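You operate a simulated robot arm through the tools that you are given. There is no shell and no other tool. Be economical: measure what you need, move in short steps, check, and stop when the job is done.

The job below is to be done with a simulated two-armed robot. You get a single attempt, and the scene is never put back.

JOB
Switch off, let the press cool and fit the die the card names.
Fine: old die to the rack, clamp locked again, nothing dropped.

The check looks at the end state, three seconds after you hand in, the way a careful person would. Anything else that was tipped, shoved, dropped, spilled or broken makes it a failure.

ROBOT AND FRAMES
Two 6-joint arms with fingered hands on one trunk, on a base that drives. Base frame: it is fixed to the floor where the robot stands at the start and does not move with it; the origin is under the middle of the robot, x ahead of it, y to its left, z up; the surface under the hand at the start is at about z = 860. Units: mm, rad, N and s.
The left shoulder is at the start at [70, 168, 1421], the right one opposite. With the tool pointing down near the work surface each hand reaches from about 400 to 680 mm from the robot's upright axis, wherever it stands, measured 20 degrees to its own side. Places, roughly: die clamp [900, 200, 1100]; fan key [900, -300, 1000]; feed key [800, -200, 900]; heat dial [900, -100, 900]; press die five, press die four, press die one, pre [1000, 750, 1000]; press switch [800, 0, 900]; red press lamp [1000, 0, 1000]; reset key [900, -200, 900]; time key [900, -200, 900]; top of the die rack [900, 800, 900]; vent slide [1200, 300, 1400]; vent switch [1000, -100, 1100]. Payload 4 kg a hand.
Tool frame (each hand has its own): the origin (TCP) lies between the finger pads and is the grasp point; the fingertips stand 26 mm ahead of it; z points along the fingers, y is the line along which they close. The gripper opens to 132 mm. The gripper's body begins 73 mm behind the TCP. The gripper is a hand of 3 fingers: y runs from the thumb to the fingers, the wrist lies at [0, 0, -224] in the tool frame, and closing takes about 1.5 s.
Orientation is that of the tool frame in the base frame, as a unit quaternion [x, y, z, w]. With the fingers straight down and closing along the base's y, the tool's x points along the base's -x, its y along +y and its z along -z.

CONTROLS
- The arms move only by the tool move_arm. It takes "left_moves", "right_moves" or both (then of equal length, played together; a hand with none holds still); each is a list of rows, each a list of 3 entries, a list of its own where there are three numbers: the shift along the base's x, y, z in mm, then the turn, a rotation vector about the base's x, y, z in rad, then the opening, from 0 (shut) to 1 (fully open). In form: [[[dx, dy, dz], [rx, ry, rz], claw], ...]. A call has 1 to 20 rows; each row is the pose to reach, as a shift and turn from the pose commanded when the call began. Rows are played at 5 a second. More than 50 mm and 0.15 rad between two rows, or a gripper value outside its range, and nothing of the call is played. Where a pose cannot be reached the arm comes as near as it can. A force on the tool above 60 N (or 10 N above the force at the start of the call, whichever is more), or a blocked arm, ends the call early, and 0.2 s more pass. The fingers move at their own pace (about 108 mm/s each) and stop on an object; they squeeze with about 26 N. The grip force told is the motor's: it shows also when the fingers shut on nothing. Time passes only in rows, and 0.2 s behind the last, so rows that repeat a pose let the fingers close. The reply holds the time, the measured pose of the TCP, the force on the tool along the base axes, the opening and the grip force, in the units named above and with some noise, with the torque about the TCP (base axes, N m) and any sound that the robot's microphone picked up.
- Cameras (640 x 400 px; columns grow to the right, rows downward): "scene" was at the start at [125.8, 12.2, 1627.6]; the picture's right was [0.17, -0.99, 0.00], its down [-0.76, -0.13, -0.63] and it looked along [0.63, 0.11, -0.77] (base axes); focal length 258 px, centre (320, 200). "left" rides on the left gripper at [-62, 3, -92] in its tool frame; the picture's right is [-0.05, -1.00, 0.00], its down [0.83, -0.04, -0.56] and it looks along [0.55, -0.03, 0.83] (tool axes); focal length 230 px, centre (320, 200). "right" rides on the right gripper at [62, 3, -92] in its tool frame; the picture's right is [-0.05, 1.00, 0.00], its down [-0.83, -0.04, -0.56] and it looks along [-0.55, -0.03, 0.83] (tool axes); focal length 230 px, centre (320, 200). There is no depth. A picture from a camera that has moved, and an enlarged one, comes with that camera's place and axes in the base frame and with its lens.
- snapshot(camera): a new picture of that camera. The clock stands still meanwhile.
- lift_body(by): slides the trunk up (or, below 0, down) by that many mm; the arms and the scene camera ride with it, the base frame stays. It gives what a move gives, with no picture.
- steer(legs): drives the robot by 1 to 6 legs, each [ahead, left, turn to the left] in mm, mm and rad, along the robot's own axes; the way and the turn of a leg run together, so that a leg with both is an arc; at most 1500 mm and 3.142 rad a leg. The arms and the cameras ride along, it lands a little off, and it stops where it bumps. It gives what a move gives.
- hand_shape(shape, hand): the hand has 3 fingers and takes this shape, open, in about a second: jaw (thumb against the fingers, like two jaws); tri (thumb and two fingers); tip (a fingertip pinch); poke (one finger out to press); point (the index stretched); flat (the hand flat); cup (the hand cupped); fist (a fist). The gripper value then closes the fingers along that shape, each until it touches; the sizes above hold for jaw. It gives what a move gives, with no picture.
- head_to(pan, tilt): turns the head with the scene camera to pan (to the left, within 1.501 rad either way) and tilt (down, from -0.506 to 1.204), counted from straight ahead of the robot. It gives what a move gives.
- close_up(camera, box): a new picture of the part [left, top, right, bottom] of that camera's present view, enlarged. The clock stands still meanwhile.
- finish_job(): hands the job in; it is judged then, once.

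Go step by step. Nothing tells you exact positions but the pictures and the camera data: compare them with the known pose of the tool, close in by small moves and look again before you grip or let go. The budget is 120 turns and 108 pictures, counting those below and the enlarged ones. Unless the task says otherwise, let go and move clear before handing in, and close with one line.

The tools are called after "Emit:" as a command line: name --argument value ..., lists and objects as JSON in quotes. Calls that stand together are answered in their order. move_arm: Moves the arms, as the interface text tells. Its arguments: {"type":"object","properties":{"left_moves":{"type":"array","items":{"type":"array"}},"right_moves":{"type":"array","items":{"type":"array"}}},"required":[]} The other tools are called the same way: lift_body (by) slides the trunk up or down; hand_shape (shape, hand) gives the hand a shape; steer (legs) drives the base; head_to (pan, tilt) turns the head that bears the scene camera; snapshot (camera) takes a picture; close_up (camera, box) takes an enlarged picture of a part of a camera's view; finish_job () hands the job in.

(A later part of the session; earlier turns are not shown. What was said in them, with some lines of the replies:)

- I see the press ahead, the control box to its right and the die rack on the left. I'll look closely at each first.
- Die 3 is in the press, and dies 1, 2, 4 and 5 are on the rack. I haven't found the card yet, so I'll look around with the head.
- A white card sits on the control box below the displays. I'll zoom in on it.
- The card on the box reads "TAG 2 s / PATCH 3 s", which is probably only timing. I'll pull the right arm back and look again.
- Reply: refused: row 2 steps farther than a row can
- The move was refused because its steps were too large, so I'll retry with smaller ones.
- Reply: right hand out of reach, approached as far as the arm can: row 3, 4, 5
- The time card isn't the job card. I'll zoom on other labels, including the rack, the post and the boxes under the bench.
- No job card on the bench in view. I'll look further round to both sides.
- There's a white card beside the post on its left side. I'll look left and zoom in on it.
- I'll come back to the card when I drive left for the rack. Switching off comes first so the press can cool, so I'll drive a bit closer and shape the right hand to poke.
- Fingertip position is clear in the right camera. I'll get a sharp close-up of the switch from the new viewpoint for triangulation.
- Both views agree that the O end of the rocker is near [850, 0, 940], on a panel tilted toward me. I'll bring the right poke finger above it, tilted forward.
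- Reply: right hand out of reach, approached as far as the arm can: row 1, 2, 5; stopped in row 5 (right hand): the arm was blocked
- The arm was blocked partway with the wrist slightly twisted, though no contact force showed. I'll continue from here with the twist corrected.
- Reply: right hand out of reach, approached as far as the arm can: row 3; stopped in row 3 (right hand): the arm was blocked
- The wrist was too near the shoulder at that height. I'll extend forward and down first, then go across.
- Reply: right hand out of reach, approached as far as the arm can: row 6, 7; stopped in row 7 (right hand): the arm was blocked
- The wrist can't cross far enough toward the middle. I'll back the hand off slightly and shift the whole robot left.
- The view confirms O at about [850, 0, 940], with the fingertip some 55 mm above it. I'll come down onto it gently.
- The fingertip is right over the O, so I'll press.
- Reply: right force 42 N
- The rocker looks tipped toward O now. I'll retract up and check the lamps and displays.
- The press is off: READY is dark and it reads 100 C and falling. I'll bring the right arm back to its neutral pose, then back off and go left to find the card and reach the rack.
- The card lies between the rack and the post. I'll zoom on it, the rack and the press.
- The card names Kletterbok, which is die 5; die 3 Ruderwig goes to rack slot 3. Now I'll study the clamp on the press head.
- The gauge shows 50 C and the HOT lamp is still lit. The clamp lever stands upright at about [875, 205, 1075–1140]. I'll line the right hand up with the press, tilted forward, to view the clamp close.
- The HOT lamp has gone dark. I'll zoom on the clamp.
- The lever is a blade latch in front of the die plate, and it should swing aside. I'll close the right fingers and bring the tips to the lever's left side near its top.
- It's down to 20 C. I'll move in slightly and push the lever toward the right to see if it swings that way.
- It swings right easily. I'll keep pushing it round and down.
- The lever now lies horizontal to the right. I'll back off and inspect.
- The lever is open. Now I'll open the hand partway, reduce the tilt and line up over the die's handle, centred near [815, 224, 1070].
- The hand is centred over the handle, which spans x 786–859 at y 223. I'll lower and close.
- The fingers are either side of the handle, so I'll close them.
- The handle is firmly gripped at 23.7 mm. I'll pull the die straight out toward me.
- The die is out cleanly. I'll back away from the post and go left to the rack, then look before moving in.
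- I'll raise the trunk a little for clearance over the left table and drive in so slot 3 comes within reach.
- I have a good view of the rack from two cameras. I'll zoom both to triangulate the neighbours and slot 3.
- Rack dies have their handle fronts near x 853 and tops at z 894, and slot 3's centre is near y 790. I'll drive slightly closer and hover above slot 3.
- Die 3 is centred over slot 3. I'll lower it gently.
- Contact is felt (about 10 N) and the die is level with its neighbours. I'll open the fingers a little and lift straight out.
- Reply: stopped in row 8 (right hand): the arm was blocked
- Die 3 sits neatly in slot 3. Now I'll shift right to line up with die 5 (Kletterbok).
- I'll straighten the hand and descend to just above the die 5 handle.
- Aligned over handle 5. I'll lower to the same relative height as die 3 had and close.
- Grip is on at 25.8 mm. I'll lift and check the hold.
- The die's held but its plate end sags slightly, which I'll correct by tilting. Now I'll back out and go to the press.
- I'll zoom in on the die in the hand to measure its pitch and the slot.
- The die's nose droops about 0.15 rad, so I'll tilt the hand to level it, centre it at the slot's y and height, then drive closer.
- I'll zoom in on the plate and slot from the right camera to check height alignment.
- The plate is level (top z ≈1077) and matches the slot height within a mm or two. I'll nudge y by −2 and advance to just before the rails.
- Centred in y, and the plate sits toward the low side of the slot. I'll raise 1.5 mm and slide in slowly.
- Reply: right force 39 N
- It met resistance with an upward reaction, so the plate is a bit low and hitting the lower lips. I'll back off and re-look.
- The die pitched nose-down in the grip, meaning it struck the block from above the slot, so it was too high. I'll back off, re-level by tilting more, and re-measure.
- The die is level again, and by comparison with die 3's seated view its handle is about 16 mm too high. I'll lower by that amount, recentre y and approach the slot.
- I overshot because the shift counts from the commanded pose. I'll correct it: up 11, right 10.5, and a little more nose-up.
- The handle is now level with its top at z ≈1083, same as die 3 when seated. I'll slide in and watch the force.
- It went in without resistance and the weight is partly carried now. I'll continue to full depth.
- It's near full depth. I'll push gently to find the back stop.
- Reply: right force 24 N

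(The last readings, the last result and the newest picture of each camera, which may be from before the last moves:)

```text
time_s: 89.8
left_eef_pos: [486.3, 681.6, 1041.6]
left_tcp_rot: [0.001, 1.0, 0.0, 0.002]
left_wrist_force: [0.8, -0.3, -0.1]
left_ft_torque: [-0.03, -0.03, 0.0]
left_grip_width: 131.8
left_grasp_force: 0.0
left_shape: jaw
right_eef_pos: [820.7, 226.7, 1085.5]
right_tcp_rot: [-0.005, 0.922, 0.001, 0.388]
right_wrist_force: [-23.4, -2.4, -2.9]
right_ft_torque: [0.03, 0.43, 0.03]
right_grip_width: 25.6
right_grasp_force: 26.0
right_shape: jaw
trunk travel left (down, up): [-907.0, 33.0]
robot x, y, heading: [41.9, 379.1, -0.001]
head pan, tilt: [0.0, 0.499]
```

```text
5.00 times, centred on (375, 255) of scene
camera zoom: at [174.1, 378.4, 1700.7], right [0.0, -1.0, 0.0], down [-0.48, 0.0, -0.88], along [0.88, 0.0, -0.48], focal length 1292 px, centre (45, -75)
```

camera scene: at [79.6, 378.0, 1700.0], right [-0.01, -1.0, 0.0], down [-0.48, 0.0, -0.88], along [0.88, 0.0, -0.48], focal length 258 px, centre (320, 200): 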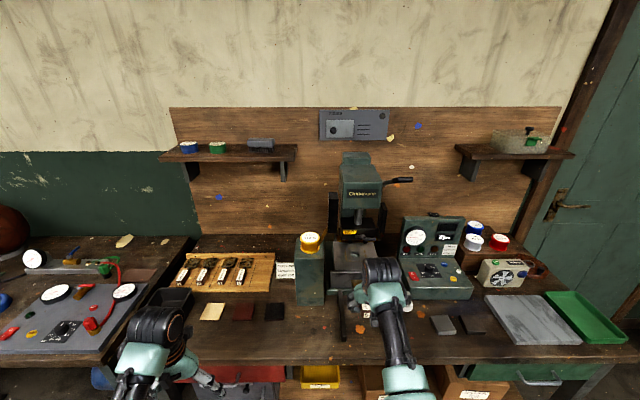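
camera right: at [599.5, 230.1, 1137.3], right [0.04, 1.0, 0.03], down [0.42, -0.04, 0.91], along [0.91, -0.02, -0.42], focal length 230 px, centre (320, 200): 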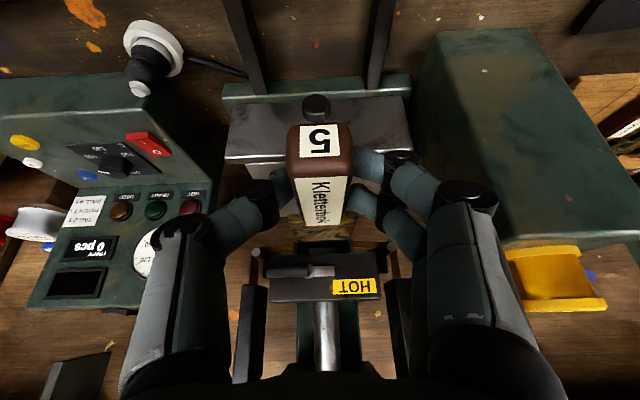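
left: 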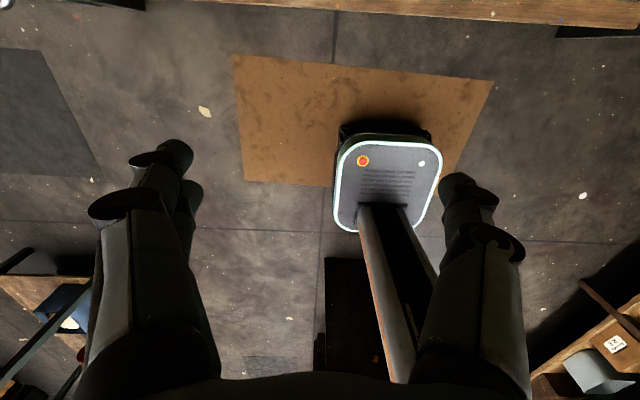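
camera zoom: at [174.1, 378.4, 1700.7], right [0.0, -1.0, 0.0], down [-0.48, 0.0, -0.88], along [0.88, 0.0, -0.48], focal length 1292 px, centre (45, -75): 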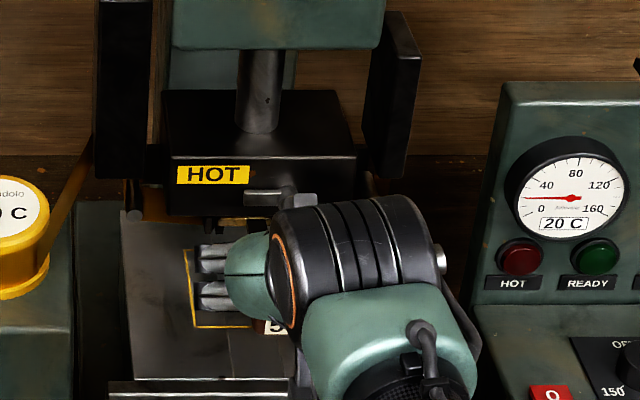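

Firm stop reached, so the die is seated. I'll relax, open and withdraw back and up.

Emit:
move_arm --right_moves '[[[-4, 0, 0], [0, 0, 0], 0.2], [[-4, 0, 0], [0, 0, 0], 0.3], [[-4, 0, 0], [0, 0, 0], 0.4], [[-4, 0, 0], [0, 0, 0], 0.4], [[-15, 0, 11], [0, 0, 0], 0.4], [[-35, 0, 31], [0, 0, 0], 0.4], [[-60, 0, 45], [0, 0, 0], 0.4], [[-60, 0, 45], [0, 0, 0], 0.4]]'

Emit:
snapshot --camera "right"

```text
time_s: 91.6
left_eef_pos: [491.8, 681.5, 1038.6]
left_tcp_rot: [0.001, 1.0, 0.0, -0.001]
left_wrist_force: [0.5, 0.6, -0.8]
left_ft_torque: [0.0, -0.03, 0.01]
left_grip_width: 131.8
left_grasp_force: 0.2
left_shape: jaw
right_eef_pos: [762.4, 228.5, 1130.4]
right_tcp_rot: [-0.005, 0.922, 0.001, 0.387]
right_wrist_force: [0.0, 1.2, 0.5]
right_ft_torque: [0.03, -0.01, 0.02]
right_grip_width: 52.2
right_grasp_force: 0.1
right_shape: jaw
trunk travel left (down, up): [-907.0, 33.0]
robot x, y, heading: [38.0, 382.4, -0.0]
head pan, tilt: [0.0, 0.499]
```

```text
10 pictures are left
camera right: at [653.0, 228.4, 1151.2], right [0.03, 1.0, 0.03], down [0.18, -0.04, 0.98], along [0.98, -0.02, -0.19], focal length 230 px, centre (320, 200)
```

right: 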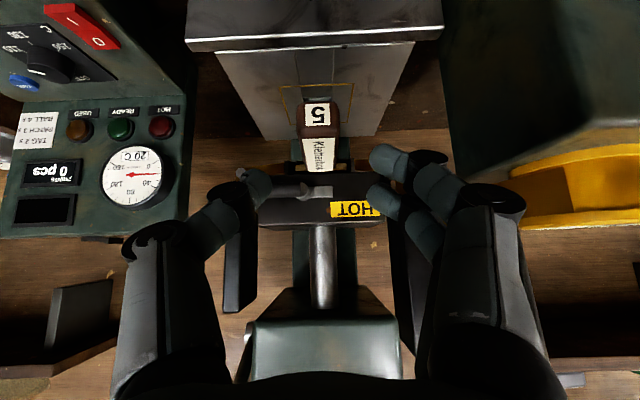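

Die 5 is seated. Next I'll relock the lever: close the fingers, tilt flatter and go to the right, below the lever's height.

Emit:
move_arm --right_moves '[[[-10, -25, 0], [0, -0.1, 0], 0.2], [[-15, -50, -10], [0, -0.2, 0], 0], [[-15, -70, -30], [0, -0.31, 0], 0], [[-5, -70, -50], [0, -0.31, 0], 0], [[5, -70, -66], [0, -0.31, 0], 0], [[10, -70, -72], [0, -0.31, 0], 0], [[10, -70, -72], [0, -0.31, 0], 0]]'

Emit:
snapshot --camera "right"

```text
time_s: 93.2
left_eef_pos: [489.6, 682.4, 1039.8]
left_tcp_rot: [0.001, 1.0, 0.0, 0.0]
left_wrist_force: [0.4, 0.5, 0.1]
left_ft_torque: [-0.02, -0.03, -0.01]
left_grip_width: 132.0
left_grasp_force: 0.1
left_shape: jaw
right_eef_pos: [777.1, 157.1, 1055.7]
right_tcp_rot: [-0.005, 0.85, 0.0, 0.527]
right_wrist_force: [-1.4, -0.3, -0.5]
right_ft_torque: [-0.01, 0.0, -0.01]
right_grip_width: 0.1
right_grasp_force: 25.3
right_shape: jaw
trunk travel left (down, up): [-907.0, 33.0]
robot x, y, heading: [33.7, 379.0, 0.001]
head pan, tilt: [0.0, 0.499]
```

```text
9 pictures are left
camera right: at [665.6, 158.6, 1043.0], right [0.01, 1.0, 0.04], down [-0.13, -0.04, 0.99], along [0.99, -0.02, 0.12], focal length 230 px, centre (320, 200)
```

right: 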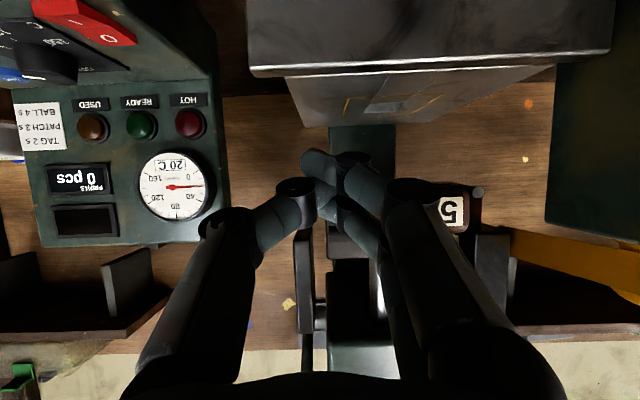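

The fingertips are below lever height and to the right of the die. I'll advance under the lever and start lifting.

Emit:
move_arm --right_moves '[[[20, 0, 0], [0, 0, 0], 0], [[40, 0, 0], [0, 0, 0], 0], [[58, 0, 0], [0, 0, 0], 0], [[70, 0, 0], [0, 0, 0], 0], [[70, 0, 8], [0, 0, 0], 0], [[70, 0, 16], [0, 0, 0], 0], [[70, -1, 24], [0, 0, 0], 0], [[70, -1, 30], [0, 0, 0], 0], [[70, -1, 30], [0, 0, 0], 0]]'

Emit:
close_up --camera "scene" --box '[325, 215, 425, 295]'

```text
time_s: 95.2
left_eef_pos: [491.5, 681.2, 1039.3]
left_tcp_rot: [0.001, 1.0, 0.001, 0.0]
left_wrist_force: [0.1, 0.0, -0.1]
left_ft_torque: [0.02, 0.01, 0.01]
left_grip_width: 132.2
left_grasp_force: 0.0
left_shape: jaw
right_eef_pos: [846.2, 154.5, 1086.5]
right_tcp_rot: [-0.005, 0.851, -0.001, 0.525]
right_wrist_force: [-0.7, -0.9, -2.1]
right_ft_torque: [-0.04, 0.0, -0.03]
right_grip_width: 0.2
right_grasp_force: 25.9
right_shape: jaw
trunk travel left (down, up): [-907.0, 33.0]
robot x, y, heading: [38.0, 378.4, -0.005]
head pan, tilt: [0.0, 0.499]
```

```text
5.00 times, centred on (375, 255) of scene
camera zoom: at [181.1, 379.2, 1700.1], right [0.0, -1.0, 0.0], down [-0.48, 0.0, -0.88], along [0.88, 0.0, -0.48], focal length 1292 px, centre (45, -75)
```

zoom: 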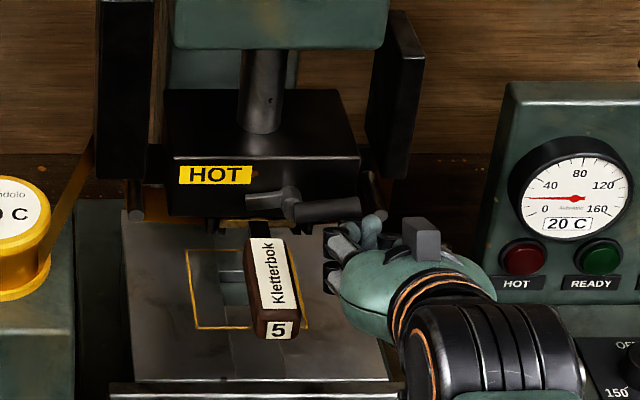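

The fingertips are just under the lever's outer end. I'll shift inward a little and sweep it up along its arc to vertical.

Emit:
move_arm --right_moves '[[[0, 0, -10], [0, 0, 0], 0], [[0, 9, -10], [0, 0, 0], 0], [[0, 10, 0], [0, 0, 0], 0], [[0, 10, 15], [0, 0, 0], 0], [[0, 14, 24], [0, 0, 0], 0], [[0, 19, 31], [0, 0, 0], 0], [[0, 26, 37], [0, 0, 0], 0], [[0, 33, 42], [0, 0, 0], 0], [[0, 37, 43], [0, 0, 0], 0]]'

Emit:
close_up --camera "scene" --box '[325, 215, 425, 295]'

```text
time_s: 97.2
left_eef_pos: [491.1, 680.9, 1040.1]
left_tcp_rot: [0.0, 1.0, 0.0, 0.0]
left_wrist_force: [0.1, -0.6, 0.0]
left_ft_torque: [-0.03, 0.0, 0.02]
left_grip_width: 132.0
left_grasp_force: 0.0
left_shape: jaw
right_eef_pos: [843.5, 192.4, 1131.6]
right_tcp_rot: [-0.005, 0.85, 0.0, 0.527]
right_wrist_force: [-4.2, -4.2, -0.8]
right_ft_torque: [-0.03, -0.02, -0.01]
right_grip_width: 0.0
right_grasp_force: 26.1
right_shape: jaw
trunk travel left (down, up): [-907.0, 33.0]
robot x, y, heading: [36.5, 381.6, -0.004]
head pan, tilt: [0.0, 0.499]
```

```text
5.00 times, centred on (375, 255) of scene
camera zoom: at [180.2, 377.7, 1700.2], right [0.0, -1.0, 0.0], down [-0.48, 0.0, -0.88], along [0.88, 0.0, -0.48], focal length 1292 px, centre (45, -75)
```

zoom: 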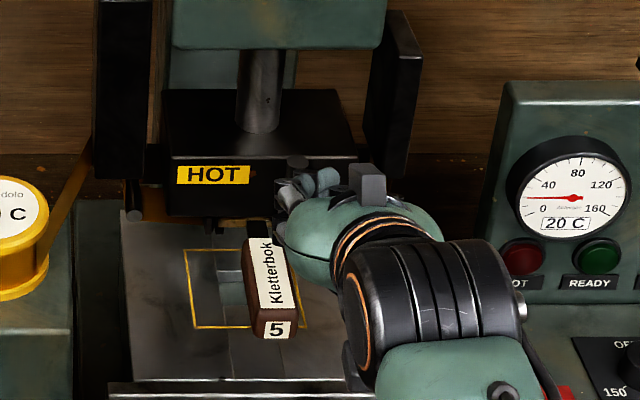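

The lever is nearly upright. I'll push a bit more to its stop.

Emit:
move_arm --right_moves '[[[0, 3, 0], [0, 0, 0], 0], [[0, 6, 0], [0, 0, 0], 0], [[0, 9, 0], [0, 0, 0], 0], [[0, 9, 0], [0, 0, 0], 0]]'

```text
time_s: 98.2
left_eef_pos: [490.1, 678.9, 1041.9]
left_tcp_rot: [0.0, 1.0, 0.002, 0.001]
left_wrist_force: [0.5, -0.2, 0.0]
left_ft_torque: [0.0, 0.02, -0.03]
left_grip_width: 132.2
left_grasp_force: 0.0
left_shape: jaw
right_eef_pos: [843.0, 196.3, 1130.0]
right_tcp_rot: [-0.004, 0.85, -0.001, 0.526]
right_wrist_force: [-7.3, -16.5, -0.8]
right_ft_torque: [-0.02, 0.01, -0.23]
right_grip_width: 0.0
right_grasp_force: 26.1
right_shape: jaw
trunk travel left (down, up): [-907.0, 33.0]
robot x, y, heading: [35.7, 379.0, -0.006]
head pan, tilt: [0.0, 0.499]
```

It's at the stop (16 N). I'll withdraw and inspect.

Emit:
move_arm --right_moves '[[[0, -6, 2], [0, 0, 0], 0], [[-15, -15, 5], [0, 0.05, 0], 0], [[-45, -20, 8], [0, 0.15, 0], 0], [[-70, -40, 0], [0, 0.25, 0], 0], [[-85, -70, -10], [0, 0.35, 0], 0], [[-85, -100, -20], [0, 0.45, 0], 0], [[-85, -100, -20], [0, 0.45, 0], 0]]'

Emit:
close_up --camera "scene" --box '[335, 215, 415, 290]'

Emit:
close_up --camera "right" --box '[300, 60, 540, 280]'

```text
time_s: 99.8
left_eef_pos: [491.1, 682.3, 1040.1]
left_tcp_rot: [0.0, 1.0, -0.001, 0.0]
left_wrist_force: [0.1, -0.7, 0.6]
left_ft_torque: [0.01, 0.01, 0.03]
left_grip_width: 131.8
left_grasp_force: 0.1
left_shape: jaw
right_eef_pos: [761.5, 103.4, 1111.6]
right_tcp_rot: [-0.006, 0.947, 0.001, 0.322]
right_wrist_force: [0.2, 0.1, -0.2]
right_ft_torque: [0.01, 0.0, 0.0]
right_grip_width: 0.0
right_grasp_force: 25.9
right_shape: jaw
trunk travel left (down, up): [-907.0, 33.0]
robot x, y, heading: [40.0, 377.8, -0.001]
head pan, tilt: [0.0, 0.499]
```

```text
5.33 times, centred on (375, 252) of scene
camera zoom: at [181.0, 380.1, 1700.1], right [0.0, -1.0, 0.0], down [-0.48, 0.0, -0.88], along [0.88, 0.0, -0.48], focal length 1378 px, centre (27, -80)
```

zoom: 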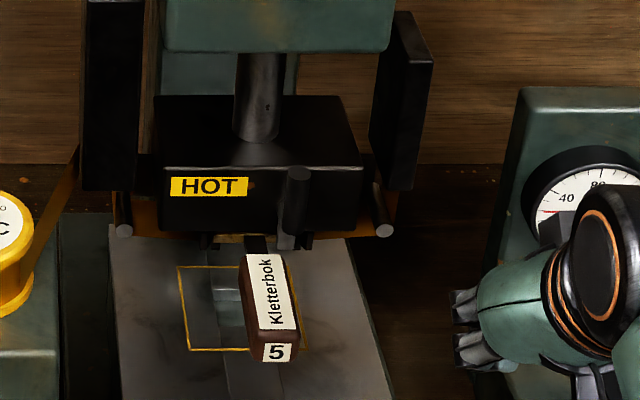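

```text
1.82 times, centred on (420, 170) of right
camera zoom: at [657.4, 104.0, 1147.1], right [0.03, 1.0, 0.03], down [0.32, -0.04, 0.95], along [0.95, -0.02, -0.32], focal length 418 px, centre (138, 254)
```

zoom: 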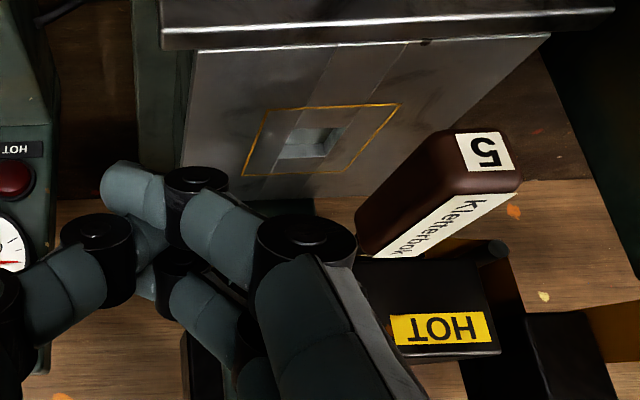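

The lever is upright as it was at the start, with Kletterbok seated behind it. I'll back away and check the rack and the whole scene.

Emit:
steer --legs '[[-120, 0, 0]]'

Emit:
head_to --pan 0.2 --tilt 0.6

Emit:
snapshot --camera "scene"

Emit:
close_up --camera "scene" --box '[180, 180, 420, 330]'

```text
time_s: 101.0
left_eef_pos: [375.9, 682.9, 1038.2]
left_tcp_rot: [0.0, 1.0, 0.0, -0.002]
left_wrist_force: [-0.3, 0.2, 0.2]
left_ft_torque: [-0.03, 0.0, -0.02]
left_grip_width: 131.8
left_grasp_force: 0.0
left_shape: jaw
right_eef_pos: [649.8, 103.9, 1109.9]
right_tcp_rot: [-0.006, 0.947, 0.001, 0.321]
right_wrist_force: [0.3, 0.3, 0.0]
right_ft_torque: [-0.01, 0.02, 0.01]
right_grip_width: 0.0
right_grasp_force: 26.5
right_shape: jaw
trunk travel left (down, up): [-907.0, 33.0]
robot x, y, heading: [-76.1, 378.3, -0.004]
head pan, tilt: [0.0, 0.499]
```

```text
time_s: 101.8
left_eef_pos: [372.5, 681.3, 1040.3]
left_tcp_rot: [0.0, 1.0, 0.0, 0.0]
left_wrist_force: [-0.5, -0.4, -0.3]
left_ft_torque: [-0.01, 0.0, 0.0]
left_grip_width: 131.8
left_grasp_force: 0.2
left_shape: jaw
right_eef_pos: [646.0, 104.4, 1112.7]
right_tcp_rot: [-0.007, 0.946, 0.002, 0.323]
right_wrist_force: [-0.1, -0.6, 0.2]
right_ft_torque: [-0.01, -0.01, 0.04]
right_grip_width: 0.1
right_grasp_force: 26.5
right_shape: jaw
trunk travel left (down, up): [-907.0, 33.0]
robot x, y, heading: [-79.6, 382.0, 0.001]
head pan, tilt: [0.201, 0.6]
```

```text
4 pictures are left
camera scene: at [58.5, 397.3, 1691.2], right [0.2, -0.98, 0.0], down [-0.55, -0.11, -0.83], along [0.81, 0.16, -0.56], focal length 258 px, centre (320, 200)
```

scene: 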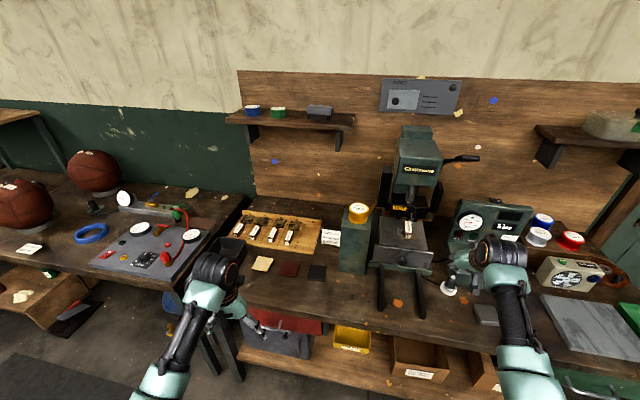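

```text
2.67 times, centred on (300, 255) of scene
camera zoom: at [58.5, 397.3, 1691.2], right [0.2, -0.98, 0.0], down [-0.55, -0.11, -0.83], along [0.81, 0.16, -0.56], focal length 689 px, centre (373, 53)
```

zoom: 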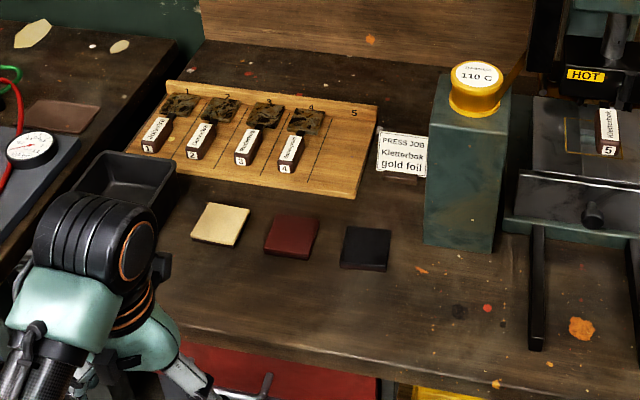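

Everything is in place: die 3 is in rack slot 3, Kletterbok is in the press with the lever up, the press is off and nothing else has moved. I'm handing in.

Emit:
finish_job

```text
The job is handed in.
```

The press is off and cooled to 20 C, Kletterbok (die 5, the one the card names) is fitted with the clamp locked again, and Ruderwig (die 3) is in rack slot 3. On the first try the new die bumped the press block; I backed off, re-levelled it and it went in, with nothing dropped.
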